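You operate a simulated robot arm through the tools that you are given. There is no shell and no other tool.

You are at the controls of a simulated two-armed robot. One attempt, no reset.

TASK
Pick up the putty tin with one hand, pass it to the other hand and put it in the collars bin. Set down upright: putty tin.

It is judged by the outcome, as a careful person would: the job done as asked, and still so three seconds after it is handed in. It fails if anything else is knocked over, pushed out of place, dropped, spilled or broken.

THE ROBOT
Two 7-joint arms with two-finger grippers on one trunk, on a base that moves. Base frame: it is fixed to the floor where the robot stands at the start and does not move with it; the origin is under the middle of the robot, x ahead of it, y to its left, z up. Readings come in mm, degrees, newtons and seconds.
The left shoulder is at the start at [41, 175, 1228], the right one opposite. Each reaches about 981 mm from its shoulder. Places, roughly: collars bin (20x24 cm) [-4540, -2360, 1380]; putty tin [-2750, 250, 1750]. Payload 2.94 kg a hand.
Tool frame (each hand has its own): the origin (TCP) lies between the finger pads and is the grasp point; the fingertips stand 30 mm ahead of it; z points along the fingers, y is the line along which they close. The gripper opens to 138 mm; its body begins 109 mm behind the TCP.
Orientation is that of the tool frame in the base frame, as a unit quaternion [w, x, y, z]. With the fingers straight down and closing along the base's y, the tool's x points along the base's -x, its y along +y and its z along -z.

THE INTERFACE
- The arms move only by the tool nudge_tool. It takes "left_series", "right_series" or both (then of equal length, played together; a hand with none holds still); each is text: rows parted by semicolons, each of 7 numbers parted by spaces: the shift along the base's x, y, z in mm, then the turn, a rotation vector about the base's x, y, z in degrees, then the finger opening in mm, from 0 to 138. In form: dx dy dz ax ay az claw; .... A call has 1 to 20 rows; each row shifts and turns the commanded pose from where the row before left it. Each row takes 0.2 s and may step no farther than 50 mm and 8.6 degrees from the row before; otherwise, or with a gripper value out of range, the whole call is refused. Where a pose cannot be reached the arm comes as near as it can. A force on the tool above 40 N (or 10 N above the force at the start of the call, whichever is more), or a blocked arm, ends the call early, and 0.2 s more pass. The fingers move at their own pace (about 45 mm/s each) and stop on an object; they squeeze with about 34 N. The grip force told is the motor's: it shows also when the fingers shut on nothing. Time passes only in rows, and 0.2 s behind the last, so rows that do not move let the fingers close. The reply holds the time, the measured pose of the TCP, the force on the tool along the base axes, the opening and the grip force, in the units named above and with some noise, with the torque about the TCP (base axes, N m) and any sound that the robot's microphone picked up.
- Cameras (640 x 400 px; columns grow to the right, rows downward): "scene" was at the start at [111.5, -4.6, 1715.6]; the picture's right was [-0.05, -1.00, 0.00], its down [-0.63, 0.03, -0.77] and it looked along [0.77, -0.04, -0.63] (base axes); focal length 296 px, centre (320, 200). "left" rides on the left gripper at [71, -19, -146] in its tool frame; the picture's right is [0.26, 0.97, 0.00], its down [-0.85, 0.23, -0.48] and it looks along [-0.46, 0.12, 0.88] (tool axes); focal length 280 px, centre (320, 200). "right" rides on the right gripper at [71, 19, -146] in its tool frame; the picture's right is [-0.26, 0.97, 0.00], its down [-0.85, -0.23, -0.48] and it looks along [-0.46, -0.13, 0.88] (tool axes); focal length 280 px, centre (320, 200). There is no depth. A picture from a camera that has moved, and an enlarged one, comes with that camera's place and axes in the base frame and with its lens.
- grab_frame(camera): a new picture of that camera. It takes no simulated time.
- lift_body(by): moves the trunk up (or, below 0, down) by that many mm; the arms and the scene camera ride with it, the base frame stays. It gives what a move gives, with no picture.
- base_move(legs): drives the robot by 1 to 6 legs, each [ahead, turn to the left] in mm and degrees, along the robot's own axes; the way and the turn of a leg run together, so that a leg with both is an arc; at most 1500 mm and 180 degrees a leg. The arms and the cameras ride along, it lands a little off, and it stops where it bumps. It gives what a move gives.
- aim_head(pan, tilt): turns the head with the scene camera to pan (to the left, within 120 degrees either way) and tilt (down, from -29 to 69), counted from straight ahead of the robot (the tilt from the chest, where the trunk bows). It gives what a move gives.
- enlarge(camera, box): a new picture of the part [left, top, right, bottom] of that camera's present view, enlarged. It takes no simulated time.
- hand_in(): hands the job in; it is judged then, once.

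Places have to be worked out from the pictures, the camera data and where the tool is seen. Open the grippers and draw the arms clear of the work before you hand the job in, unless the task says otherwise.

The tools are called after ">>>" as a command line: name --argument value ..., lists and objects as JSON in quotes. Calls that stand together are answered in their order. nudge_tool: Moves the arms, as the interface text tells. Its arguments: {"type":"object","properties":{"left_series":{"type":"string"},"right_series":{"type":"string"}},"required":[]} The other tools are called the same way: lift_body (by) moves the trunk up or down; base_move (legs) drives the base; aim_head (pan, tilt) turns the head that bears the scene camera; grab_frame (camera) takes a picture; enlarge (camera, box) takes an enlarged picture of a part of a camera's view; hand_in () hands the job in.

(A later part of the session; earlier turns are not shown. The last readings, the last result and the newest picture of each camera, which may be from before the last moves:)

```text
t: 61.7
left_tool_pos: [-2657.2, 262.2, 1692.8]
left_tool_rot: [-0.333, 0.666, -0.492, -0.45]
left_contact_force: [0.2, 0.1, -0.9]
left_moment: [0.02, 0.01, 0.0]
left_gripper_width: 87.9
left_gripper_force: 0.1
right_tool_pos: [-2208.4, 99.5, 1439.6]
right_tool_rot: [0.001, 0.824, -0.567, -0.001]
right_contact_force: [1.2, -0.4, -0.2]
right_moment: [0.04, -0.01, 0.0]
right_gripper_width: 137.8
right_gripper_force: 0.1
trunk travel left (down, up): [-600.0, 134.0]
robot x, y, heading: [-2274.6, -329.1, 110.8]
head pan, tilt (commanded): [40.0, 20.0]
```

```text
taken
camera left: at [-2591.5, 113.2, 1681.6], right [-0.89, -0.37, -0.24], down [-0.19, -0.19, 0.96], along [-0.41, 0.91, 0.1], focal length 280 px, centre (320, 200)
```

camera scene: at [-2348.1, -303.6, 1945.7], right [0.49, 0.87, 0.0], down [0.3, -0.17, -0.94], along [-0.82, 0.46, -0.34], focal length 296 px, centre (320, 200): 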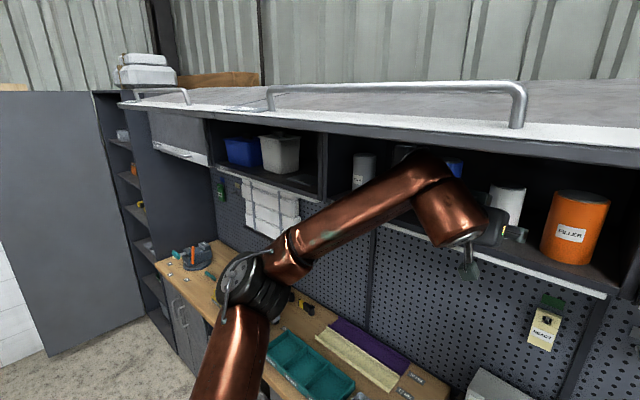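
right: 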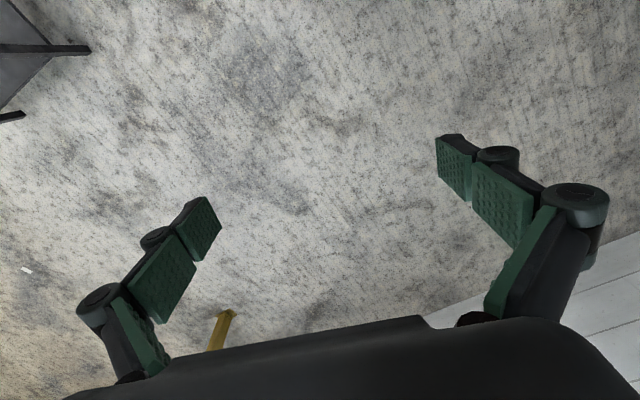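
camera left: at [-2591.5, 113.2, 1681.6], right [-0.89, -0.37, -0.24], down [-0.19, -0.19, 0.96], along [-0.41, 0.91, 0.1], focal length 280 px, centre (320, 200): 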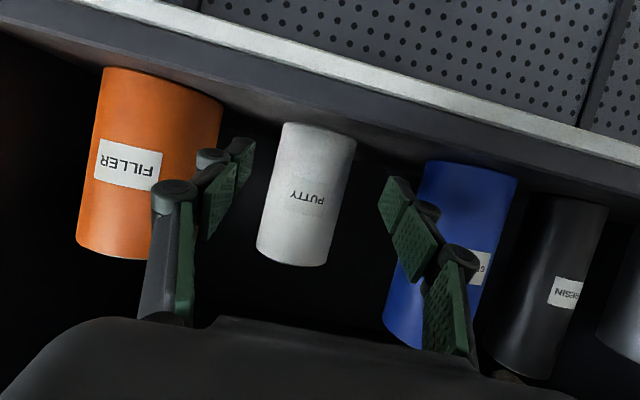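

The tin sits ~2 mm right of the hand's midplane and the knuckle stays ~65 mm under the lid. I shift 2 mm left and advance another 45 mm, then check the finger clearances.

>>> nudge_tool --left_series "-8.5 21 0 0 0 0 86; -6.6 21.5 0 0 0 0 86; 0 0 0 0 0 0 86"

>>> grab_frame --camera "left"

>>> aim_head --pan 5 --tilt 25

>>> enlarge --camera "scene" --box '[120, 40, 440, 240]'

```text
t: 62.5
left_tool_pos: [-2672.3, 304.2, 1691.8]
left_tool_rot: [-0.333, 0.667, -0.494, -0.448]
left_contact_force: [-0.2, -0.2, -0.2]
left_moment: [-0.02, -0.03, 0.01]
left_gripper_width: 85.9
left_gripper_force: 0.0
right_tool_pos: [-2208.4, 99.6, 1440.2]
right_tool_rot: [0.0, 0.823, -0.568, 0.0]
right_contact_force: [0.7, 0.1, 0.2]
right_moment: [0.01, 0.01, -0.01]
right_gripper_width: 137.6
right_gripper_force: 0.1
trunk travel left (down, up): [-600.0, 134.0]
robot x, y, heading: [-2276.2, -330.2, 110.4]
head pan, tilt (commanded): [40.0, 20.0]
```

```text
taken
camera left: at [-2606.8, 156.5, 1681.2], right [-0.89, -0.38, -0.24], down [-0.19, -0.19, 0.96], along [-0.41, 0.91, 0.1], focal length 280 px, centre (320, 200)
```

left: 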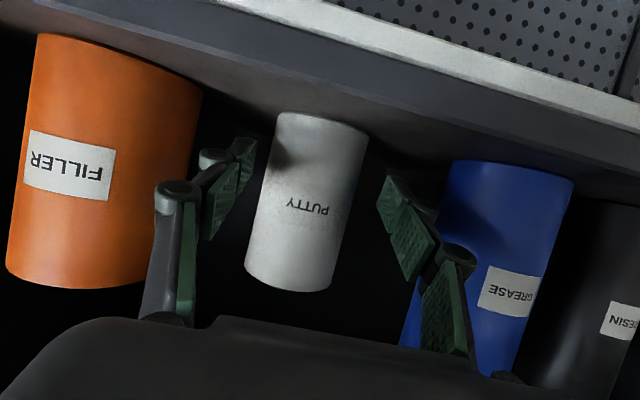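

```text
t: 63.5
left_tool_pos: [-2672.5, 304.5, 1691.5]
left_tool_rot: [-0.333, 0.666, -0.493, -0.449]
left_contact_force: [0.2, -0.1, -0.3]
left_moment: [0.06, 0.04, 0.03]
left_gripper_width: 85.9
left_gripper_force: 0.2
right_tool_pos: [-2207.8, 100.3, 1440.1]
right_tool_rot: [0.001, 0.823, -0.567, -0.001]
right_contact_force: [-0.5, -0.6, -1.0]
right_moment: [0.02, 0.02, 0.01]
right_gripper_width: 138.1
right_gripper_force: 0.2
trunk travel left (down, up): [-600.0, 134.0]
robot x, y, heading: [-2273.5, -332.0, 110.8]
head pan, tilt (commanded): [5.0, 25.0]
```

```text
2.00 times, centred on (280, 140) of scene
camera zoom: at [-2307.1, -264.1, 1937.5], right [0.9, 0.44, 0.0], down [0.18, -0.38, -0.91], along [-0.39, 0.82, -0.42], focal length 591 px, centre (400, 320)
```

zoom: 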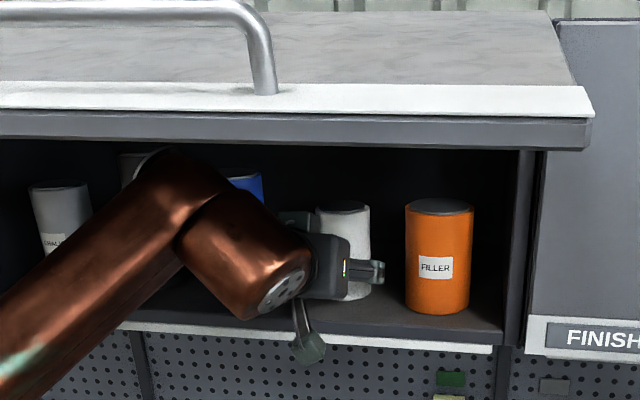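

Both fingertips are beginning to straddle the tin with clear gaps to the filler and grease cans. I advance the last 34 mm and look before closing.

>>> nudge_tool --left_series "-5 16.2 0 0 0 0 86; -5 16.2 0 0 0 0 86; 0 0 0 0 0 0 86"

>>> grab_frame --camera "left"

>>> grab_frame --camera "scene"

```text
t: 64.3
left_tool_pos: [-2681.1, 336.4, 1691.5]
left_tool_rot: [-0.333, 0.666, -0.493, -0.45]
left_contact_force: [1.0, -1.1, 0.2]
left_moment: [-0.02, -0.01, 0.02]
left_gripper_width: 85.7
left_gripper_force: 0.0
right_tool_pos: [-2208.2, 98.0, 1439.2]
right_tool_rot: [0.0, 0.823, -0.568, 0.0]
right_contact_force: [-0.6, -0.6, -0.1]
right_moment: [0.05, 0.03, 0.0]
right_gripper_width: 137.9
right_gripper_force: 0.1
trunk travel left (down, up): [-600.0, 134.0]
robot x, y, heading: [-2272.0, -331.2, 110.8]
head pan, tilt (commanded): [5.0, 25.0]
```

```text
taken
camera left: at [-2616.9, 188.3, 1681.2], right [-0.89, -0.37, -0.24], down [-0.19, -0.19, 0.96], along [-0.41, 0.91, 0.1], focal length 280 px, centre (320, 200)
```

left: 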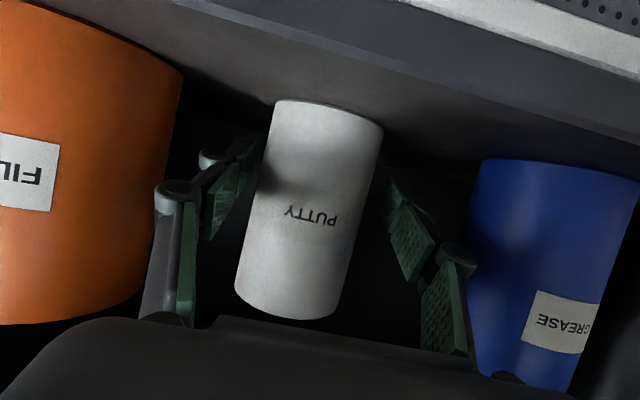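

```text
taken
camera scene: at [-2307.0, -264.9, 1937.5], right [0.9, 0.43, 0.0], down [0.18, -0.38, -0.91], along [-0.39, 0.82, -0.42], focal length 296 px, centre (320, 200)
```

scene: 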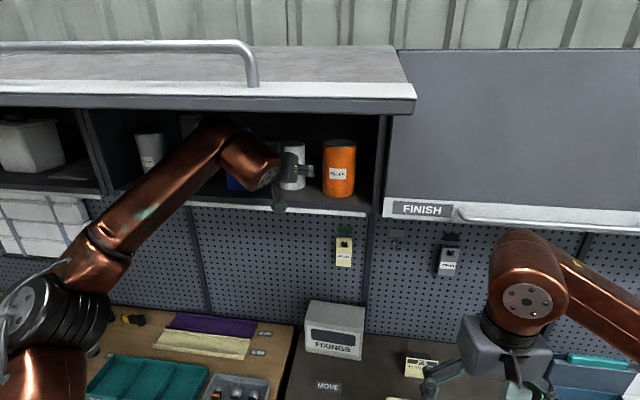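

The tin is between the pads and no contact force shows. I close the fingers on it in place.

>>> nudge_tool --left_series "0 0 0 0 0 0 74; 0 0 0 0 0 0 66; 0 0 0 0 0 0 58; 0 0 0 0 0 0 50; 0 0 0 0 0 0 50; 0 0 0 0 0 0 50"

>>> grab_frame --camera "left"

```text
t: 65.7
left_tool_pos: [-2682.1, 336.2, 1692.7]
left_tool_rot: [-0.333, 0.666, -0.494, -0.449]
left_contact_force: [1.9, 1.3, 2.2]
left_moment: [-0.02, -0.01, -0.02]
left_gripper_width: 64.0
left_gripper_force: 34.1
right_tool_pos: [-2207.3, 99.7, 1439.7]
right_tool_rot: [0.001, 0.823, -0.568, -0.001]
right_contact_force: [0.1, -1.0, 0.2]
right_moment: [0.01, -0.01, -0.02]
right_gripper_width: 137.9
right_gripper_force: 0.1
trunk travel left (down, up): [-600.0, 134.0]
robot x, y, heading: [-2273.3, -331.5, 110.9]
head pan, tilt (commanded): [5.0, 25.0]
```

```text
taken
camera left: at [-2616.1, 188.9, 1681.3], right [-0.89, -0.37, -0.24], down [-0.19, -0.19, 0.96], along [-0.41, 0.91, 0.1], focal length 280 px, centre (320, 200)
```

left: 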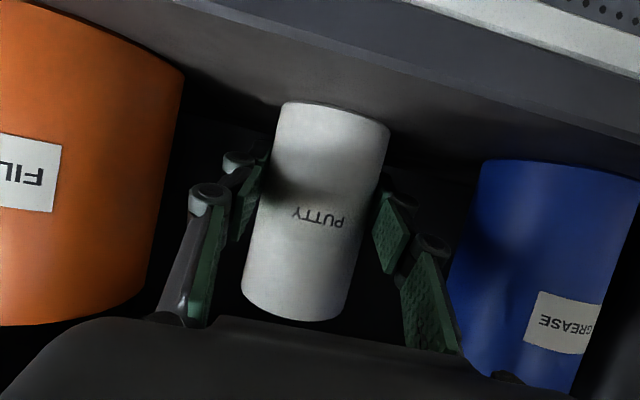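

The tin is gripped (64.0 mm wide, 34 N). I lift it 12 mm and check the load before drawing it out.

>>> nudge_tool --left_series "0 0 4 0 0 0 50; 0 0 8 0 0 0 50; 0 0 0 0 0 0 50; 0 0 0 0 0 0 50"

>>> grab_frame --camera "left"

```text
t: 66.7
left_tool_pos: [-2682.4, 337.0, 1705.7]
left_tool_rot: [-0.333, 0.666, -0.492, -0.45]
left_contact_force: [-1.6, 0.0, 2.6]
left_moment: [0.06, 0.02, -0.03]
left_gripper_width: 64.4
left_gripper_force: 24.7
right_tool_pos: [-2208.5, 99.0, 1440.4]
right_tool_rot: [0.001, 0.823, -0.568, -0.001]
right_contact_force: [-0.2, 0.1, 0.6]
right_moment: [0.03, 0.01, 0.01]
right_gripper_width: 137.9
right_gripper_force: 0.1
trunk travel left (down, up): [-600.0, 134.0]
robot x, y, heading: [-2278.8, -331.3, 110.8]
head pan, tilt (commanded): [5.0, 25.0]
```

```text
taken
camera left: at [-2616.3, 188.3, 1693.7], right [-0.89, -0.38, -0.24], down [-0.19, -0.19, 0.96], along [-0.41, 0.91, 0.1], focal length 280 px, centre (320, 200)
```

left: 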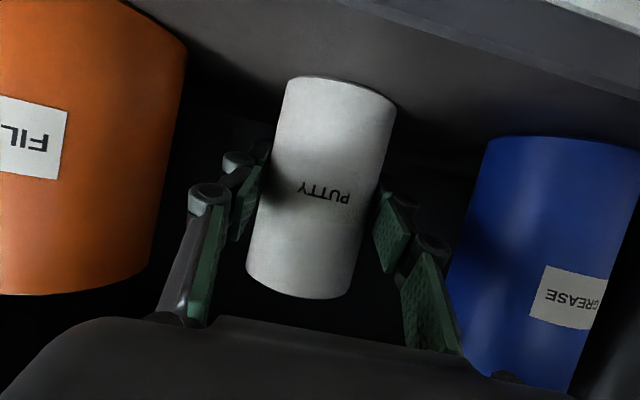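

The tin moved in the image together with its neighbours, so it seems the pads slid up rather than lifting it. I check from the scene camera and read the grip once more without moving.

>>> nudge_tool --left_series "0 0 0 0 0 0 40; 0 0 0 0 0 0 40; 0 0 0 0 0 0 40"

>>> enlarge --camera "left" --box '[160, 60, 480, 320]'

>>> enlarge --camera "scene" --box '[200, 110, 380, 222]'

```text
t: 67.5
left_tool_pos: [-2681.4, 335.6, 1705.2]
left_tool_rot: [-0.333, 0.667, -0.493, -0.449]
left_contact_force: [-2.8, 3.2, 6.6]
left_moment: [0.13, 0.08, -0.01]
left_gripper_width: 64.2
left_gripper_force: 34.2
right_tool_pos: [-2209.5, 100.0, 1440.8]
right_tool_rot: [0.001, 0.823, -0.568, 0.0]
right_contact_force: [-0.6, 0.7, -0.1]
right_moment: [0.0, -0.01, 0.0]
right_gripper_width: 138.1
right_gripper_force: 0.0
trunk travel left (down, up): [-600.0, 134.0]
robot x, y, heading: [-2274.0, -331.5, 110.8]
head pan, tilt (commanded): [5.0, 25.0]
```

```text
1.54 times, centred on (320, 190) of left
camera zoom: at [-2616.3, 188.2, 1693.7], right [-0.89, -0.37, -0.24], down [-0.19, -0.19, 0.96], along [-0.41, 0.91, 0.1], focal length 431 px, centre (320, 215)
```

zoom: 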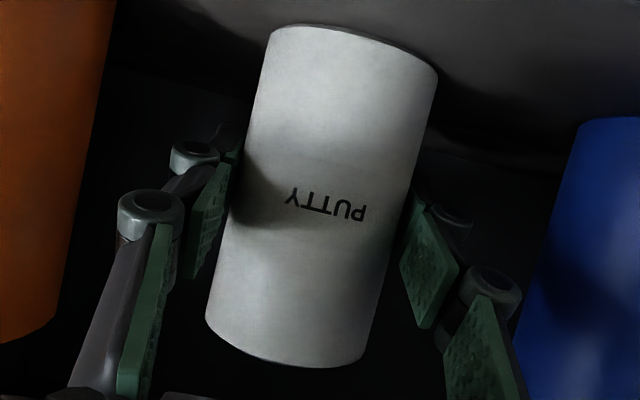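

```text
3.56 times, centred on (290, 166) of scene
camera zoom: at [-2307.0, -264.3, 1937.6], right [0.9, 0.43, 0.0], down [0.18, -0.38, -0.91], along [-0.39, 0.82, -0.42], focal length 1051 px, centre (427, 321)
```

zoom: 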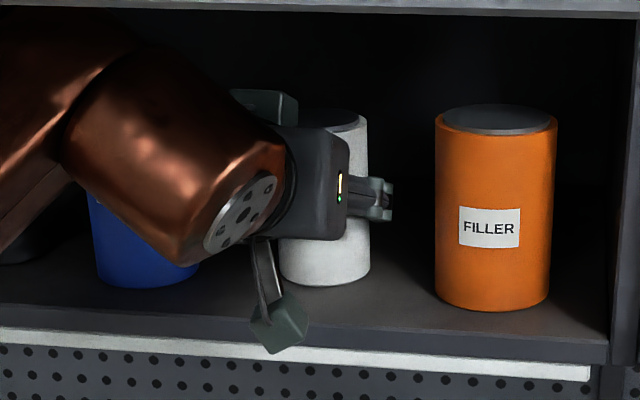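

The tin is still standing on the shelf – the pads slid up its side. I reopen slightly, lower back to the original height and move 6 mm deeper so the tin is centred on the pads, then squeeze with a full-close command.

>>> nudge_tool --left_series "0 0 0 0 0 0 76; 0 0 0 0 0 0 76; 0 0 -6 0 0 0 76; 0 0 -7 0 0 0 76; -1.7 5.7 0 0 0 0 76; 0 0 0 0 0 0 76"

>>> grab_frame --camera "left"

```text
t: 68.9
left_tool_pos: [-2682.6, 344.2, 1690.9]
left_tool_rot: [-0.333, 0.667, -0.493, -0.449]
left_contact_force: [0.4, -0.1, 0.0]
left_moment: [0.02, -0.01, -0.01]
left_gripper_width: 76.1
left_gripper_force: 0.1
right_tool_pos: [-2208.2, 99.7, 1439.7]
right_tool_rot: [0.001, 0.823, -0.568, 0.0]
right_contact_force: [0.7, 0.1, -0.6]
right_moment: [-0.01, 0.0, -0.01]
right_gripper_width: 138.0
right_gripper_force: 0.1
trunk travel left (down, up): [-600.0, 134.0]
robot x, y, heading: [-2275.4, -330.5, 110.7]
head pan, tilt (commanded): [5.0, 25.0]
```

```text
taken
camera left: at [-2617.7, 194.3, 1680.2], right [-0.89, -0.38, -0.24], down [-0.19, -0.19, 0.97], along [-0.41, 0.91, 0.1], focal length 280 px, centre (320, 200)
```

left: 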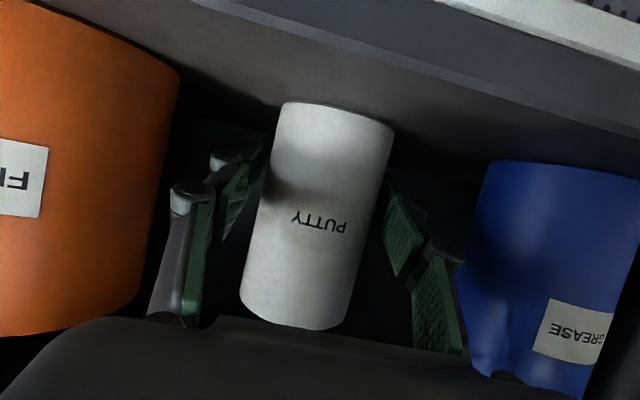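

The tin is back in the middle of the pads at z 1691. I close with full command and hold, then lift slowly by 4 mm to test.

>>> nudge_tool --left_series "0 0 0 0 0 0 60; 0 0 0 0 0 0 30; 0 0 0 0 0 0 0; 0 0 0 0 0 0 0; 0 0 0 0 0 0 0; 0 0 0 0 0 0 0; 0 0 0 0 0 0 0"

>>> nudge_tool --left_series "0 0 1 0 0 0 0; 0 0 1 0 0 0 0; 0 0 1 0 0 0 0; 0 0 1 0 0 0 0; 0 0 0 0 0 0 0"

>>> grab_frame --camera "left"

```text
t: 70.5
left_tool_pos: [-2682.6, 342.8, 1691.4]
left_tool_rot: [-0.333, 0.666, -0.493, -0.449]
left_contact_force: [-0.5, -0.8, 0.0]
left_moment: [-0.01, 0.0, -0.03]
left_gripper_width: 63.6
left_gripper_force: 34.5
right_tool_pos: [-2208.2, 99.4, 1439.5]
right_tool_rot: [0.001, 0.823, -0.568, -0.001]
right_contact_force: [0.1, 0.2, -0.6]
right_moment: [-0.01, 0.01, 0.0]
right_gripper_width: 137.9
right_gripper_force: 0.1
trunk travel left (down, up): [-600.0, 134.0]
robot x, y, heading: [-2275.0, -332.5, 110.8]
head pan, tilt (commanded): [5.0, 25.0]
```

```text
t: 71.7
left_tool_pos: [-2683.6, 343.1, 1694.1]
left_tool_rot: [-0.333, 0.667, -0.493, -0.449]
left_contact_force: [0.9, 0.0, -4.8]
left_moment: [0.01, 0.02, 0.0]
left_gripper_width: 63.6
left_gripper_force: 33.9
right_tool_pos: [-2208.1, 100.2, 1439.7]
right_tool_rot: [0.001, 0.823, -0.568, -0.001]
right_contact_force: [-0.8, -0.7, 0.0]
right_moment: [0.0, 0.03, -0.01]
right_gripper_width: 137.9
right_gripper_force: 0.0
trunk travel left (down, up): [-600.0, 134.0]
robot x, y, heading: [-2275.3, -330.1, 110.4]
head pan, tilt (commanded): [5.0, 25.0]
```

```text
taken
camera left: at [-2617.9, 194.7, 1684.1], right [-0.89, -0.38, -0.24], down [-0.19, -0.18, 0.96], along [-0.41, 0.91, 0.1], focal length 280 px, centre (320, 200)
```

left: 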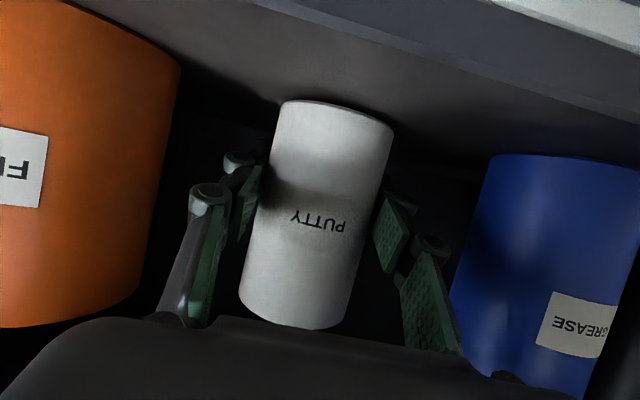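

Now the tin stays fixed in the hand and the force shows its weight (−4.8 N ≈ 0.5 kg). I lift 10 mm more, gently.

>>> nudge_tool --left_series "0 0 2 0 0 0 0; 0 0 2 0 0 0 0; 0 0 2 0 0 0 0; 0 0 2 0 0 0 0; 0 0 2 0 0 0 0; 0 0 0 0 0 0 0"

>>> grab_frame --camera "left"

>>> enlarge --camera "scene" --box '[200, 110, 380, 222]'

```text
t: 73.1
left_tool_pos: [-2682.5, 343.3, 1704.1]
left_tool_rot: [-0.333, 0.667, -0.494, -0.448]
left_contact_force: [0.0, 0.5, -4.6]
left_moment: [-0.01, 0.01, -0.02]
left_gripper_width: 63.8
left_gripper_force: 33.9
right_tool_pos: [-2208.2, 99.9, 1440.0]
right_tool_rot: [0.001, 0.823, -0.568, 0.001]
right_contact_force: [0.4, -0.9, 0.8]
right_moment: [0.03, 0.03, 0.0]
right_gripper_width: 138.1
right_gripper_force: 0.1
trunk travel left (down, up): [-600.0, 134.0]
robot x, y, heading: [-2276.7, -332.5, 110.7]
head pan, tilt (commanded): [5.0, 25.0]
```

```text
taken
camera left: at [-2618.2, 194.9, 1693.8], right [-0.89, -0.38, -0.24], down [-0.19, -0.18, 0.96], along [-0.41, 0.91, 0.1], focal length 280 px, centre (320, 200)
```

left: 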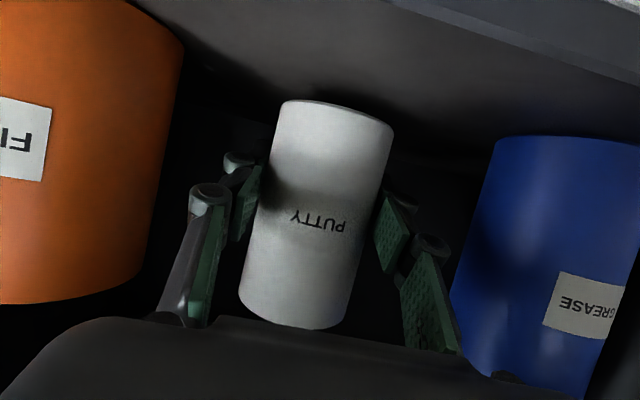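

```text
3.56 times, centred on (290, 166) of scene
camera zoom: at [-2307.3, -263.4, 1937.5], right [0.9, 0.43, 0.0], down [0.18, -0.38, -0.91], along [-0.39, 0.82, -0.42], focal length 1051 px, centre (427, 321)
```

zoom: 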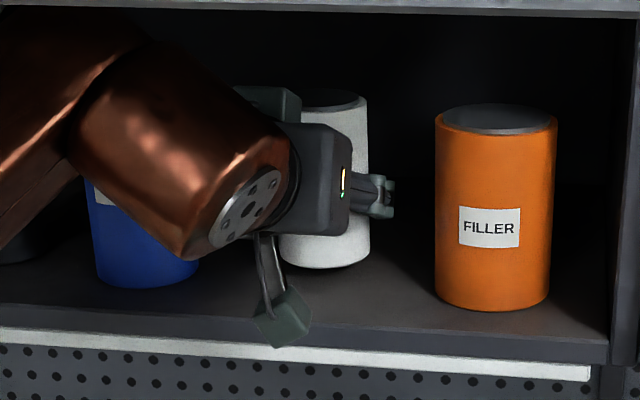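

The tin is clear of the shelf by ~12 mm and firmly held. I draw it straight out along the shelf normal, starting and ending gently.

>>> nudge_tool --left_series "1.5 -4.8 0 0 0 0 0; 2.9 -9.6 0 0 0 0 0; 4.4 -14.3 0 0 0 0 0; 5.8 -19.1 0 0 0 0 0; 5.8 -19.1 0 0 0 0 0; 5.8 -19.1 0 0 0 0 0; 5.8 -19.1 0 0 0 0 0; 5.8 -19.1 0 0 0 0 0; 4.4 -14.3 0 0 0 0 0; 2.9 -9.6 0 0 0 0 0; 1.5 -4.8 0 0 0 0 0"

>>> grab_frame --camera "left"

>>> grab_frame --camera "scene"

```text
t: 75.5
left_tool_pos: [-2635.3, 189.4, 1704.5]
left_tool_rot: [-0.333, 0.667, -0.493, -0.449]
left_contact_force: [0.0, 0.2, -3.2]
left_moment: [-0.02, 0.0, 0.03]
left_gripper_width: 63.8
left_gripper_force: 34.1
right_tool_pos: [-2208.9, 100.3, 1439.8]
right_tool_rot: [0.002, 0.823, -0.568, 0.0]
right_contact_force: [0.0, -0.4, 0.5]
right_moment: [0.03, -0.02, 0.03]
right_gripper_width: 138.2
right_gripper_force: 0.1
trunk travel left (down, up): [-600.0, 134.0]
robot x, y, heading: [-2271.9, -326.3, 110.7]
head pan, tilt (commanded): [5.0, 25.0]
```

```text
taken
camera left: at [-2571.2, 41.2, 1694.0], right [-0.89, -0.38, -0.24], down [-0.19, -0.18, 0.96], along [-0.41, 0.91, 0.1], focal length 280 px, centre (320, 200)
```

left: 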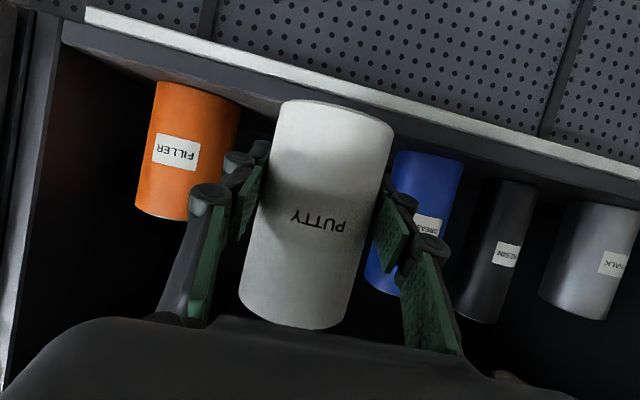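

```text
taken
camera scene: at [-2307.3, -263.7, 1937.5], right [0.9, 0.43, 0.0], down [0.18, -0.38, -0.91], along [-0.39, 0.82, -0.42], focal length 296 px, centre (320, 200)
```

scene: 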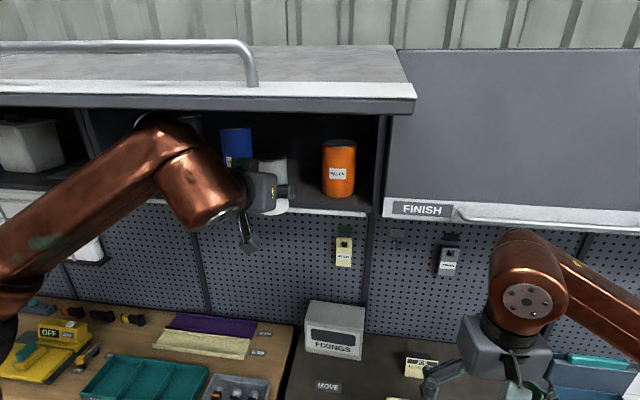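

The tin is out of the cupboard, unmoved in the grip, and the neighbours stand untouched. I draw it back another 140 mm so that I can lower the trunk and turn safely.

>>> nudge_tool --left_series "2.9 -9.6 0 0 0 0 0; 4.4 -14.3 0 0 0 0 0; 5.8 -19.1 0 0 0 0 0; 5.8 -19.1 0 0 0 0 0; 5.8 -19.1 0 0 0 0 0; 5.8 -19.1 0 0 0 0 0; 5.8 -19.1 0 0 0 0 0; 4.4 -14.3 0 0 0 0 0; 2.9 -9.6 0 0 0 0 0; 0 0 0 0 0 0 0"

>>> grab_frame --camera "scene"

```text
t: 77.7
left_tool_pos: [-2594.1, 47.2, 1705.0]
left_tool_rot: [-0.333, 0.667, -0.493, -0.449]
left_contact_force: [0.1, -0.4, -4.1]
left_moment: [-0.04, -0.02, -0.01]
left_gripper_width: 64.0
left_gripper_force: 34.2
right_tool_pos: [-2207.9, 100.7, 1440.2]
right_tool_rot: [0.001, 0.823, -0.568, 0.0]
right_contact_force: [0.8, 0.0, -0.2]
right_moment: [0.01, 0.0, -0.03]
right_gripper_width: 137.9
right_gripper_force: 0.1
trunk travel left (down, up): [-600.0, 134.0]
robot x, y, heading: [-2272.6, -331.5, 110.9]
head pan, tilt (commanded): [5.0, 25.0]
```

```text
taken
camera scene: at [-2307.3, -263.6, 1937.5], right [0.9, 0.43, 0.0], down [0.18, -0.38, -0.91], along [-0.39, 0.82, -0.42], focal length 296 px, centre (320, 200)
```

scene: 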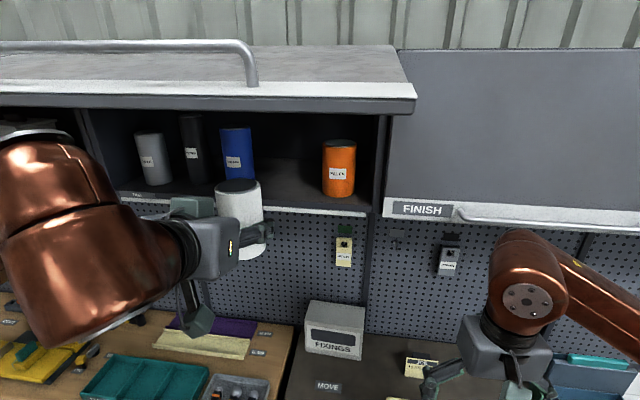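

The tin is clear and the shelf is otherwise untouched. I lower the trunk 200 mm, back off 120 mm from the bench and turn left to face along the corridor.

>>> lift_body --by -200

>>> base_move --legs '[[-120, 0], [0, 86]]'

>>> aim_head --pan 0 --tilt 30

>>> grab_frame --camera "scene"

>>> grab_frame --camera "left"

```text
t: 79.9
left_tool_pos: [-2592.2, 46.8, 1505.5]
left_tool_rot: [-0.333, 0.666, -0.493, -0.449]
left_contact_force: [0.5, -0.2, -3.8]
left_moment: [-0.02, 0.01, 0.0]
left_gripper_width: 63.9
left_gripper_force: 34.0
right_tool_pos: [-2208.6, 99.7, 1240.2]
right_tool_rot: [0.0, 0.823, -0.568, 0.0]
right_contact_force: [0.1, -0.4, 0.4]
right_moment: [-0.01, 0.02, 0.01]
right_gripper_width: 137.9
right_gripper_force: 0.0
trunk travel left (down, up): [-400.0, 334.0]
robot x, y, heading: [-2274.2, -326.2, 110.9]
head pan, tilt (commanded): [5.0, 25.0]
```

```text
t: 84.8
left_tool_pos: [-2629.9, -736.3, 1505.0]
left_tool_rot: [0.063, 0.824, 0.094, -0.556]
left_contact_force: [0.5, 0.0, -5.0]
left_moment: [-0.01, 0.0, -0.03]
left_gripper_width: 63.6
left_gripper_force: 33.6
right_tool_pos: [-2657.4, -347.7, 1238.3]
right_tool_rot: [0.001, 0.989, 0.147, 0.001]
right_contact_force: [-0.2, 0.2, -0.6]
right_moment: [-0.02, 0.0, 0.0]
right_gripper_width: 137.7
right_gripper_force: 0.0
trunk travel left (down, up): [-400.0, 334.0]
robot x, y, heading: [-2232.1, -443.6, -163.1]
head pan, tilt (commanded): [5.0, 25.0]
```

```text
t: 85.5
left_tool_pos: [-2630.5, -736.9, 1504.4]
left_tool_rot: [0.063, 0.824, 0.094, -0.555]
left_contact_force: [-0.6, -1.0, -4.6]
left_moment: [0.0, 0.02, -0.02]
left_gripper_width: 63.7
left_gripper_force: 33.9
right_tool_pos: [-2656.1, -348.5, 1238.7]
right_tool_rot: [0.0, 0.989, 0.147, 0.001]
right_contact_force: [0.2, -1.1, 0.7]
right_moment: [-0.03, -0.03, 0.0]
right_gripper_width: 138.0
right_gripper_force: 0.0
trunk travel left (down, up): [-400.0, 334.0]
robot x, y, heading: [-2228.3, -442.0, -163.0]
head pan, tilt (commanded): [0.0, 30.0]
```

```text
taken
camera scene: at [-2340.7, -477.6, 1729.7], right [-0.29, 0.96, 0.0], down [0.48, 0.15, -0.87], along [-0.83, -0.25, -0.5], focal length 296 px, centre (320, 200)
```

scene: 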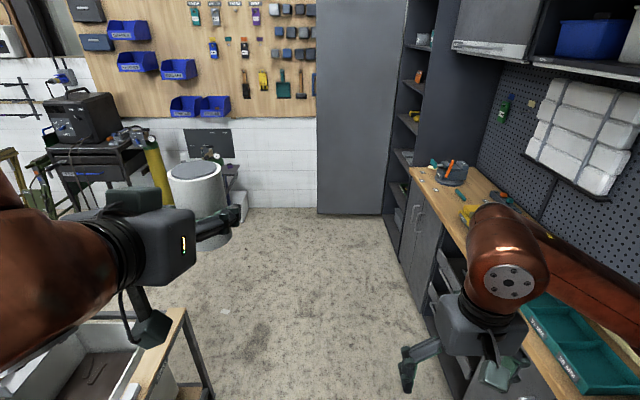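

```text
taken
camera left: at [-2477.2, -680.2, 1494.0], right [0.31, -0.92, -0.24], down [0.17, -0.2, 0.97], along [-0.93, -0.34, 0.1], focal length 280 px, centre (320, 200)
```

left: 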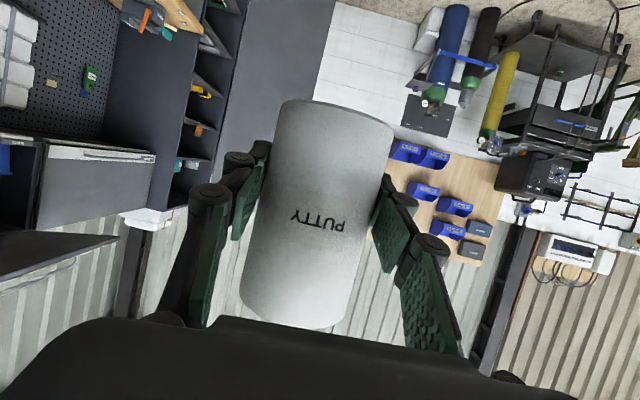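

Facing the pegboard now with the tin steady (weight −4.6 N). For the hand-over I bring the left hand with the tin to the middle front: about 540 mm ahead, 20 mm left, tin top at z≈1350.

>>> nudge_tool --left_series "-2.5 2.5 -4.9 0 0 0 0; -5 5 -9.7 0 0 0 0; -8.3 8.4 -16.2 0 0 0 0; -8.3 8.4 -16.2 0 0 0 0; -8.3 8.4 -16.2 0 0 0 0; -8.3 8.4 -16.2 0 0 0 0; -8.3 8.4 -16.2 0 0 0 0; -8.3 8.4 -16.2 0 0 0 0; -8.3 8.4 -16.2 0 0 0 0; -8.3 8.4 -16.2 0 0 0 0; -8.3 8.4 -16.2 0 0 0 0; -8.3 8.4 -16.2 0 0 0 0; -8.3 8.4 -16.2 0 0 0 0; -8.3 8.4 -16.2 0 0 0 0; -5 5 -9.7 0 0 0 0; -2.5 2.5 -4.9 0 0 0 0; 0 0 0 0 0 0 0"

>>> grab_frame --camera "scene"

>>> grab_frame --camera "left"

```text
t: 89.1
left_tool_pos: [-2745.5, -621.4, 1280.9]
left_tool_rot: [0.063, 0.824, 0.094, -0.555]
left_contact_force: [-0.1, -0.8, -4.2]
left_moment: [-0.01, -0.01, 0.0]
left_gripper_width: 64.0
left_gripper_force: 33.5
right_tool_pos: [-2655.9, -348.7, 1239.0]
right_tool_rot: [0.001, 0.989, 0.147, 0.001]
right_contact_force: [1.1, -0.2, 0.7]
right_moment: [-0.03, -0.02, 0.01]
right_gripper_width: 138.2
right_gripper_force: 0.1
trunk travel left (down, up): [-400.0, 334.0]
robot x, y, heading: [-2231.6, -441.1, -163.3]
head pan, tilt (commanded): [0.0, 30.0]
```

```text
taken
camera scene: at [-2340.8, -477.3, 1729.7], right [-0.29, 0.96, 0.0], down [0.48, 0.15, -0.87], along [-0.83, -0.25, -0.5], focal length 296 px, centre (320, 200)
```

scene: 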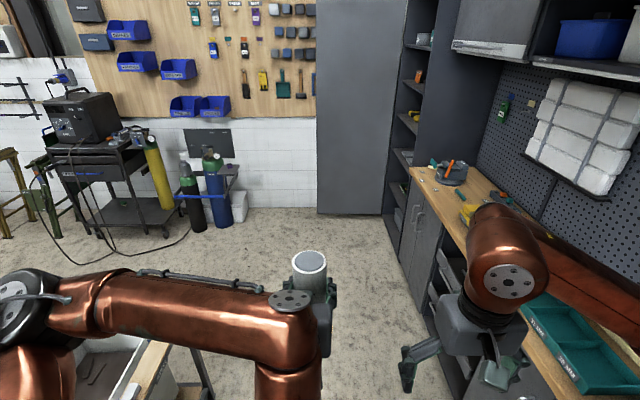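

```text
taken
camera left: at [-2591.7, -564.4, 1270.0], right [0.31, -0.92, -0.24], down [0.17, -0.2, 0.97], along [-0.93, -0.34, 0.1], focal length 280 px, centre (320, 200)
```

left: 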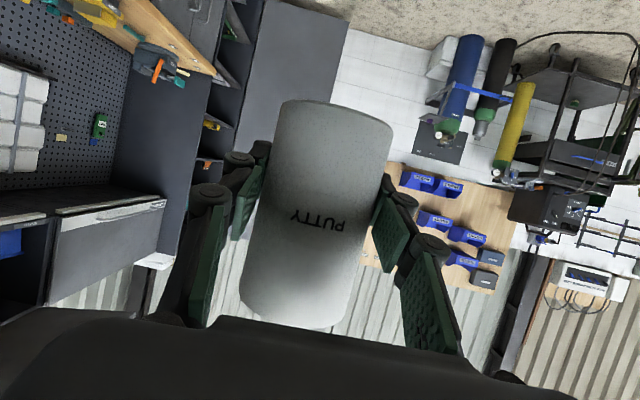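

The tin's top is at about [-2741, -620, 1350], matching the commanded pose. I bring the right hand up and forward, then sideways over the tin with fingers pointing down and opened to 100 mm, staying above it.

>>> nudge_tool --right_series "-30.6 -9.3 34 0 0 0 100; -30.6 -9.3 34 0 0 0 100; -30.6 -9.3 34 0 0 0 100; -30.6 -9.3 34 0 0 0 100; -30.6 -9.3 34 0 0 0 100; 0 0 5 0 0 0 100; 0 0 0 0 0 0 100"

>>> grab_frame --camera "scene"

>>> grab_frame --camera "right"

```text
t: 90.7
left_tool_pos: [-2744.5, -620.8, 1279.7]
left_tool_rot: [0.062, 0.824, 0.094, -0.555]
left_contact_force: [-0.5, -0.9, -3.8]
left_moment: [0.01, 0.05, 0.01]
left_gripper_width: 63.8
left_gripper_force: 34.2
right_tool_pos: [-2809.7, -396.5, 1414.4]
right_tool_rot: [0.001, 0.989, 0.146, 0.002]
right_contact_force: [0.2, -1.1, 0.3]
right_moment: [0.03, -0.02, -0.02]
right_gripper_width: 100.2
right_gripper_force: 0.1
trunk travel left (down, up): [-400.0, 334.0]
robot x, y, heading: [-2233.7, -443.2, -163.1]
head pan, tilt (commanded): [0.0, 30.0]
```

```text
taken
camera scene: at [-2341.1, -477.8, 1729.6], right [-0.29, 0.96, 0.0], down [0.48, 0.15, -0.87], along [-0.83, -0.25, -0.5], focal length 296 px, centre (320, 200)
```

scene: 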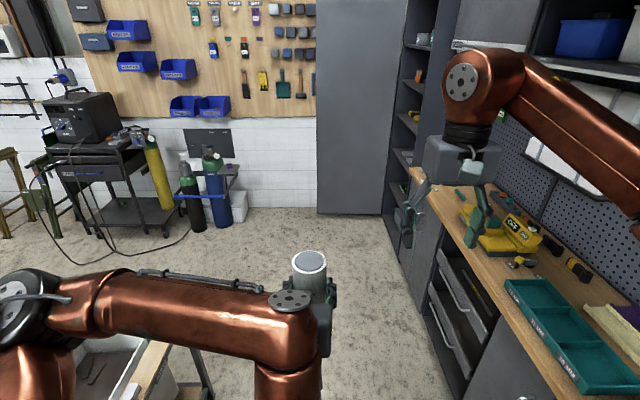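

```text
taken
camera right: at [-2737.0, -393.6, 1559.4], right [0.03, -1.0, 0.0], down [-0.88, -0.03, 0.47], along [-0.47, -0.01, -0.88], focal length 280 px, centre (320, 200)
```

right: 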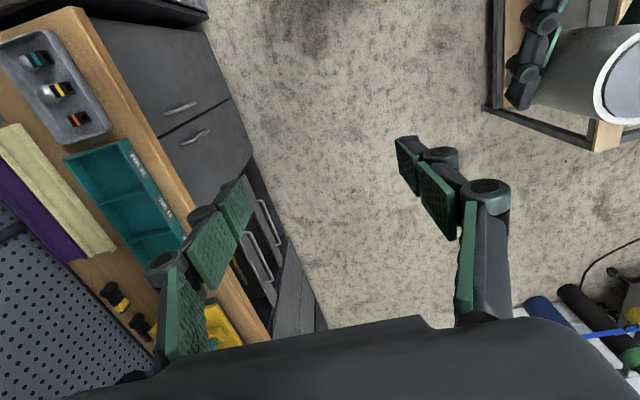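

The right hand is at the right height beside the tin. I move it sideways 234 mm so it is centred above the tin, tips ~34 mm above the lid.

>>> nudge_tool --right_series "13.7 -44.7 0 0 0 0 100; 13.7 -44.7 0 0 0 0 100; 13.7 -44.7 0 0 0 0 100; 13.7 -44.7 0 0 0 0 100; 13.6 -44.7 0 0 0 0 100; 0 0 0 0 0 0 100; 0 0 0 0 0 0 100"

>>> grab_frame --camera "scene"

>>> grab_frame --camera "right"

>>> grab_frame --camera "left"

```text
t: 92.3
left_tool_pos: [-2744.1, -621.8, 1280.2]
left_tool_rot: [0.063, 0.824, 0.095, -0.555]
left_contact_force: [-0.6, -0.4, -4.7]
left_moment: [0.02, -0.01, -0.04]
left_gripper_width: 63.9
left_gripper_force: 34.0
right_tool_pos: [-2741.0, -618.8, 1413.9]
right_tool_rot: [0.0, 0.989, 0.147, 0.0]
right_contact_force: [0.4, 0.1, 0.2]
right_moment: [0.02, -0.01, 0.01]
right_gripper_width: 100.3
right_gripper_force: 0.0
trunk travel left (down, up): [-400.0, 334.0]
robot x, y, heading: [-2226.9, -440.2, -162.5]
head pan, tilt (commanded): [0.0, 30.0]
```

```text
taken
camera scene: at [-2340.5, -478.7, 1729.7], right [-0.29, 0.96, 0.0], down [0.48, 0.15, -0.87], along [-0.83, -0.25, -0.5], focal length 296 px, centre (320, 200)
```

scene: 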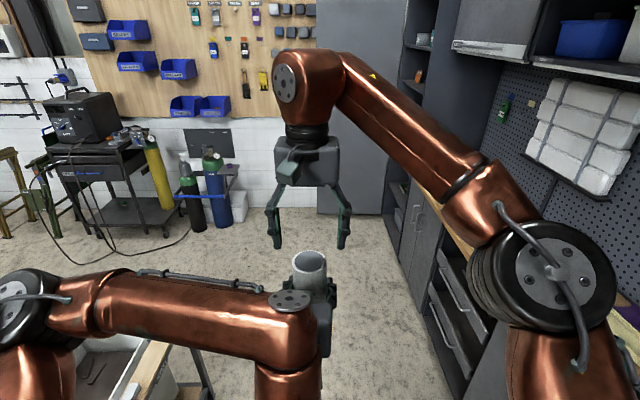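

```text
taken
camera right: at [-2667.4, -616.8, 1559.3], right [0.03, -1.0, 0.0], down [-0.88, -0.03, 0.47], along [-0.47, -0.01, -0.88], focal length 280 px, centre (320, 200)
```

right: 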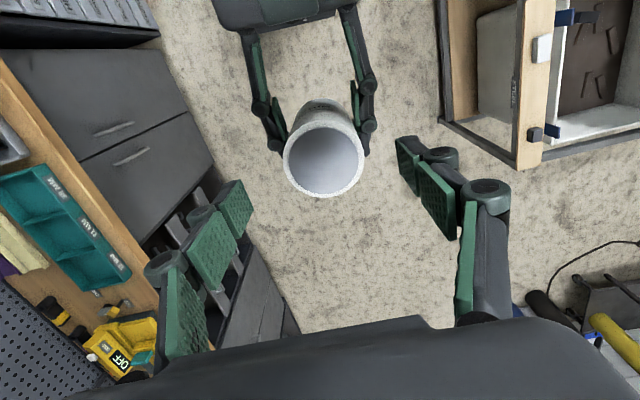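

```text
taken
camera left: at [-2591.4, -565.5, 1270.1], right [0.31, -0.92, -0.24], down [0.17, -0.2, 0.96], along [-0.93, -0.34, 0.1], focal length 280 px, centre (320, 200)
```

left: 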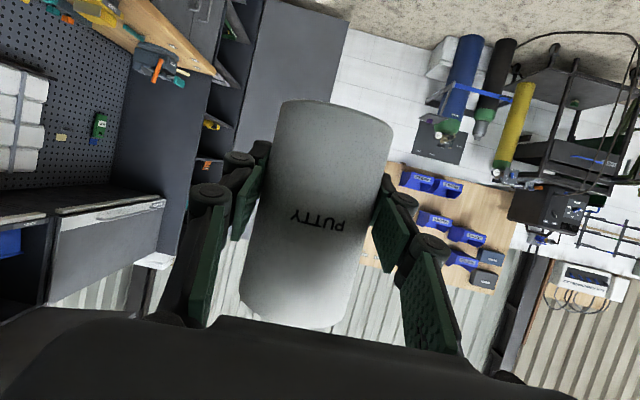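

The tin's mouth appears ~5 mm forward of the right TCP axis. I correct by that, descend 28 mm so the tips stay just above the rim, and check alignment.

>>> nudge_tool --right_series "-3.4 -2.5 -8 0 0 0 100; 0 0 -10 0 0 0 100; 0 0 -10 0 0 0 100; 0 0 0 0 0 0 100"

>>> enlarge --camera "right" --box '[180, 80, 500, 280]'

>>> enlarge --camera "scene" --box '[200, 120, 440, 330]'

```text
t: 93.3
left_tool_pos: [-2745.1, -620.2, 1280.6]
left_tool_rot: [0.063, 0.824, 0.095, -0.554]
left_contact_force: [0.1, -0.4, -4.4]
left_moment: [0.03, -0.03, -0.02]
left_gripper_width: 63.7
left_gripper_force: 34.6
right_tool_pos: [-2743.7, -620.2, 1386.8]
right_tool_rot: [0.001, 0.989, 0.148, 0.0]
right_contact_force: [0.4, 0.4, -0.6]
right_moment: [0.03, 0.02, -0.02]
right_gripper_width: 99.6
right_gripper_force: 0.0
trunk travel left (down, up): [-400.0, 334.0]
robot x, y, heading: [-2234.5, -444.3, -162.9]
head pan, tilt (commanded): [0.0, 30.0]
```

```text
2.00 times, centred on (340, 180) of right
camera zoom: at [-2671.1, -618.8, 1531.4], right [0.03, -1.0, 0.0], down [-0.88, -0.03, 0.47], along [-0.47, -0.01, -0.88], focal length 561 px, centre (280, 240)
```

zoom: 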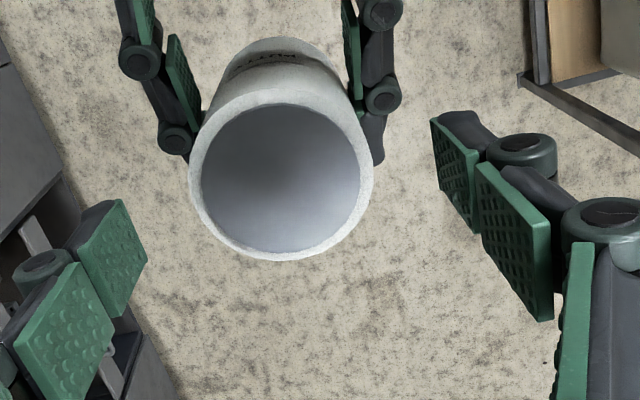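

```text
1.90 times, centred on (320, 225) of scene
camera zoom: at [-2340.4, -478.0, 1729.7], right [-0.29, 0.96, 0.0], down [0.48, 0.15, -0.87], along [-0.83, -0.25, -0.5], focal length 563 px, centre (320, 152)
```

zoom: 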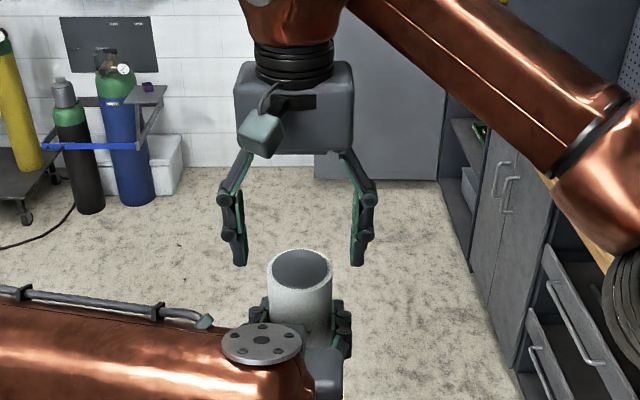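

Alignment is within ~1 mm. I lower the right hand 42 mm slowly so its tips reach ~36 mm down the tin, still above the left fingers, watching the forces.

>>> nudge_tool --right_series "0 0 -10 0 0 0 100; 0 0 -10 0 0 0 100; 0 0 -10 0 0 0 100; 0 0 -8 0 0 0 100; 0 0 -4 0 0 0 100; 0 0 0 0 0 0 100"

>>> enlarge --camera "scene" --box '[220, 180, 420, 330]'

>>> grab_frame --camera "right"

>>> grab_frame --camera "left"

```text
t: 94.7
left_tool_pos: [-2743.7, -619.9, 1280.5]
left_tool_rot: [0.063, 0.824, 0.094, -0.554]
left_contact_force: [0.6, -0.2, -4.3]
left_moment: [0.01, -0.02, 0.01]
left_gripper_width: 63.8
left_gripper_force: 34.1
right_tool_pos: [-2745.7, -620.7, 1344.2]
right_tool_rot: [0.001, 0.989, 0.145, 0.001]
right_contact_force: [-0.3, 0.7, 0.0]
right_moment: [-0.03, -0.01, 0.05]
right_gripper_width: 99.9
right_gripper_force: 0.0
trunk travel left (down, up): [-400.0, 334.0]
robot x, y, heading: [-2232.5, -438.0, -163.0]
head pan, tilt (commanded): [0.0, 30.0]
```

```text
2.67 times, centred on (320, 255) of scene
camera zoom: at [-2340.8, -477.6, 1729.7], right [-0.29, 0.96, 0.0], down [0.48, 0.15, -0.87], along [-0.83, -0.25, -0.5], focal length 788 px, centre (320, 53)
```

zoom: 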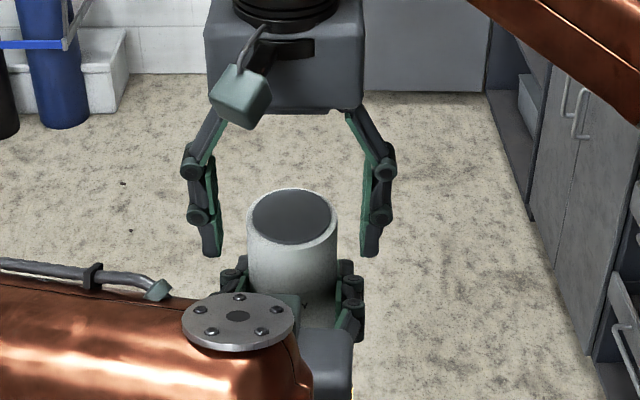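

```text
taken
camera right: at [-2672.0, -619.1, 1489.2], right [0.03, -1.0, 0.0], down [-0.88, -0.03, 0.47], along [-0.47, -0.01, -0.88], focal length 280 px, centre (320, 200)
```

right: 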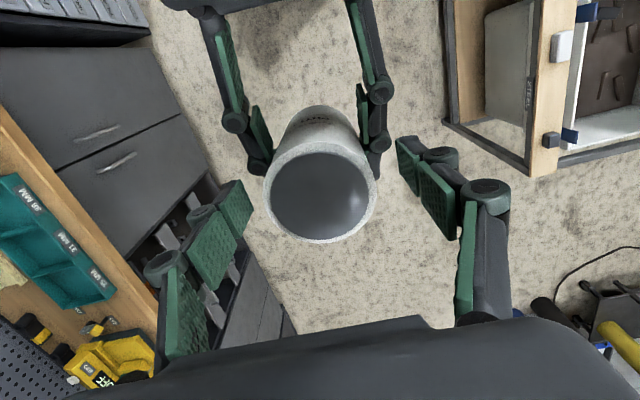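

```text
taken
camera left: at [-2591.6, -564.7, 1270.1], right [0.31, -0.92, -0.24], down [0.17, -0.2, 0.97], along [-0.93, -0.34, 0.1], focal length 280 px, centre (320, 200)
```

left: 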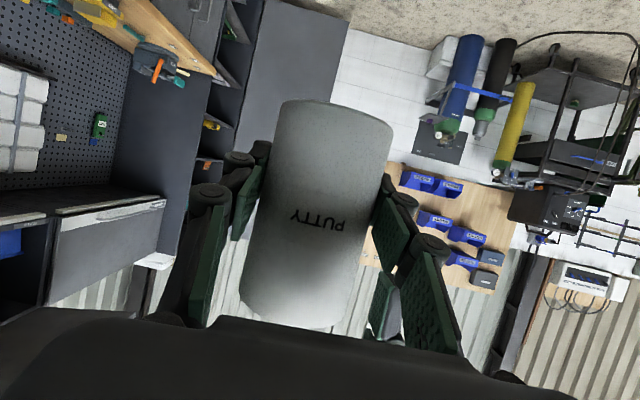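

Both hands are placed without contact: the right fingers straddle the top of the tin just above the left fingers. I close the right hand on it while the left keeps holding.

>>> nudge_tool --right_series "0 0 0 0 0 0 84; 0 0 0 0 0 0 72; 0 0 0 0 0 0 60; 0 0 0 0 0 0 30; 0 0 0 0 0 0 0; 0 0 0 0 0 0 0; 0 0 0 0 0 0 0; 0 0 0 0 0 0 0" --left_series "0 0 0 0 0 0 0; 0 0 0 0 0 0 0; 0 0 0 0 0 0 0; 0 0 0 0 0 0 0; 0 0 0 0 0 0 0; 0 0 0 0 0 0 0; 0 0 0 0 0 0 0; 0 0 0 0 0 0 0"

>>> enlarge --camera "scene" --box '[220, 180, 420, 330]'

>>> grab_frame --camera "right"

>>> grab_frame --camera "left"

```text
t: 96.5
left_tool_pos: [-2744.7, -619.9, 1280.4]
left_tool_rot: [0.063, 0.824, 0.094, -0.555]
left_contact_force: [3.8, -6.8, -5.3]
left_moment: [0.08, -0.03, -0.06]
left_gripper_width: 63.6
left_gripper_force: 33.6
right_tool_pos: [-2744.8, -621.7, 1344.0]
right_tool_rot: [0.0, 0.989, 0.147, 0.001]
right_contact_force: [-3.4, 7.5, 0.0]
right_moment: [0.43, 0.16, 0.09]
right_gripper_width: 64.8
right_gripper_force: 33.7
trunk travel left (down, up): [-400.0, 334.0]
robot x, y, heading: [-2230.0, -440.5, -163.1]
head pan, tilt (commanded): [0.0, 30.0]
```

```text
2.67 times, centred on (320, 255) of scene
camera zoom: at [-2340.9, -477.6, 1729.7], right [-0.29, 0.96, 0.0], down [0.48, 0.15, -0.87], along [-0.83, -0.25, -0.5], focal length 788 px, centre (320, 53)
```

zoom: 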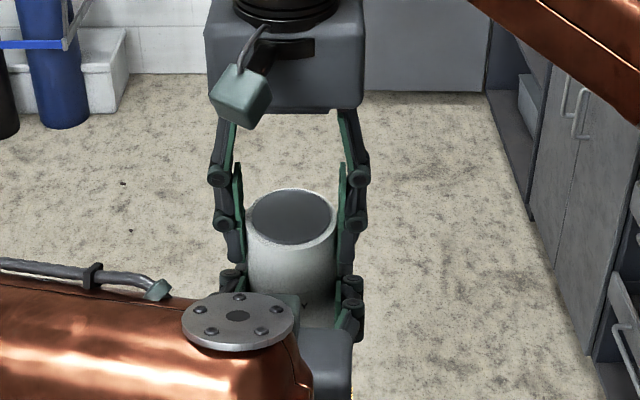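

```text
taken
camera right: at [-2672.2, -619.0, 1489.3], right [0.03, -1.0, 0.0], down [-0.88, -0.02, 0.47], along [-0.47, -0.01, -0.88], focal length 280 px, centre (320, 200)
```

right: 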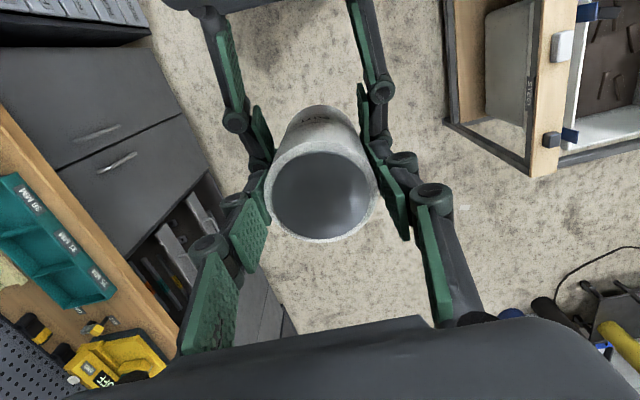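

```text
taken
camera left: at [-2591.7, -565.0, 1270.0], right [0.31, -0.92, -0.24], down [0.17, -0.2, 0.97], along [-0.93, -0.35, 0.09], focal length 280 px, centre (320, 200)
```

left: 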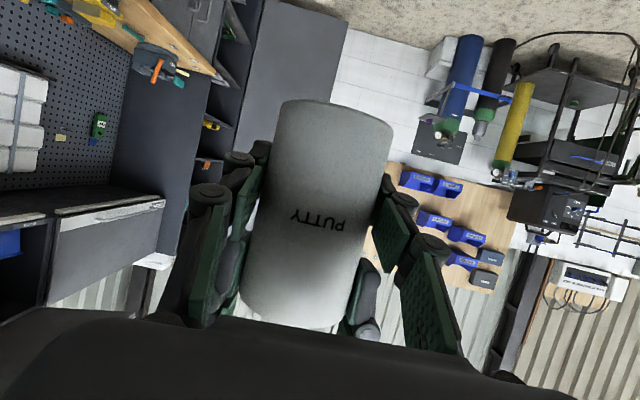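

The right hand grips too (64.8 mm, 34 N); a small sideways tension of ~8 N remains between the hands. I relieve it with a 1 mm shift of the right hand, then read the forces.

>>> nudge_tool --right_series "-0.3 1 0 0 0 0 0; 0 0 0 0 0 0 0; 0 0 0 0 0 0 0"

```text
t: 97.3
left_tool_pos: [-2746.0, -620.4, 1280.7]
left_tool_rot: [0.063, 0.824, 0.095, -0.555]
left_contact_force: [2.2, -3.5, -6.5]
left_moment: [0.06, -0.06, 0.11]
left_gripper_width: 64.0
left_gripper_force: 34.0
right_tool_pos: [-2745.2, -619.7, 1344.6]
right_tool_rot: [0.0, 0.989, 0.147, 0.002]
right_contact_force: [-2.8, 4.6, 2.9]
right_moment: [0.26, 0.18, -0.12]
right_gripper_width: 64.8
right_gripper_force: 34.3
trunk travel left (down, up): [-400.0, 334.0]
robot x, y, heading: [-2228.3, -441.8, -163.1]
head pan, tilt (commanded): [0.0, 30.0]
```

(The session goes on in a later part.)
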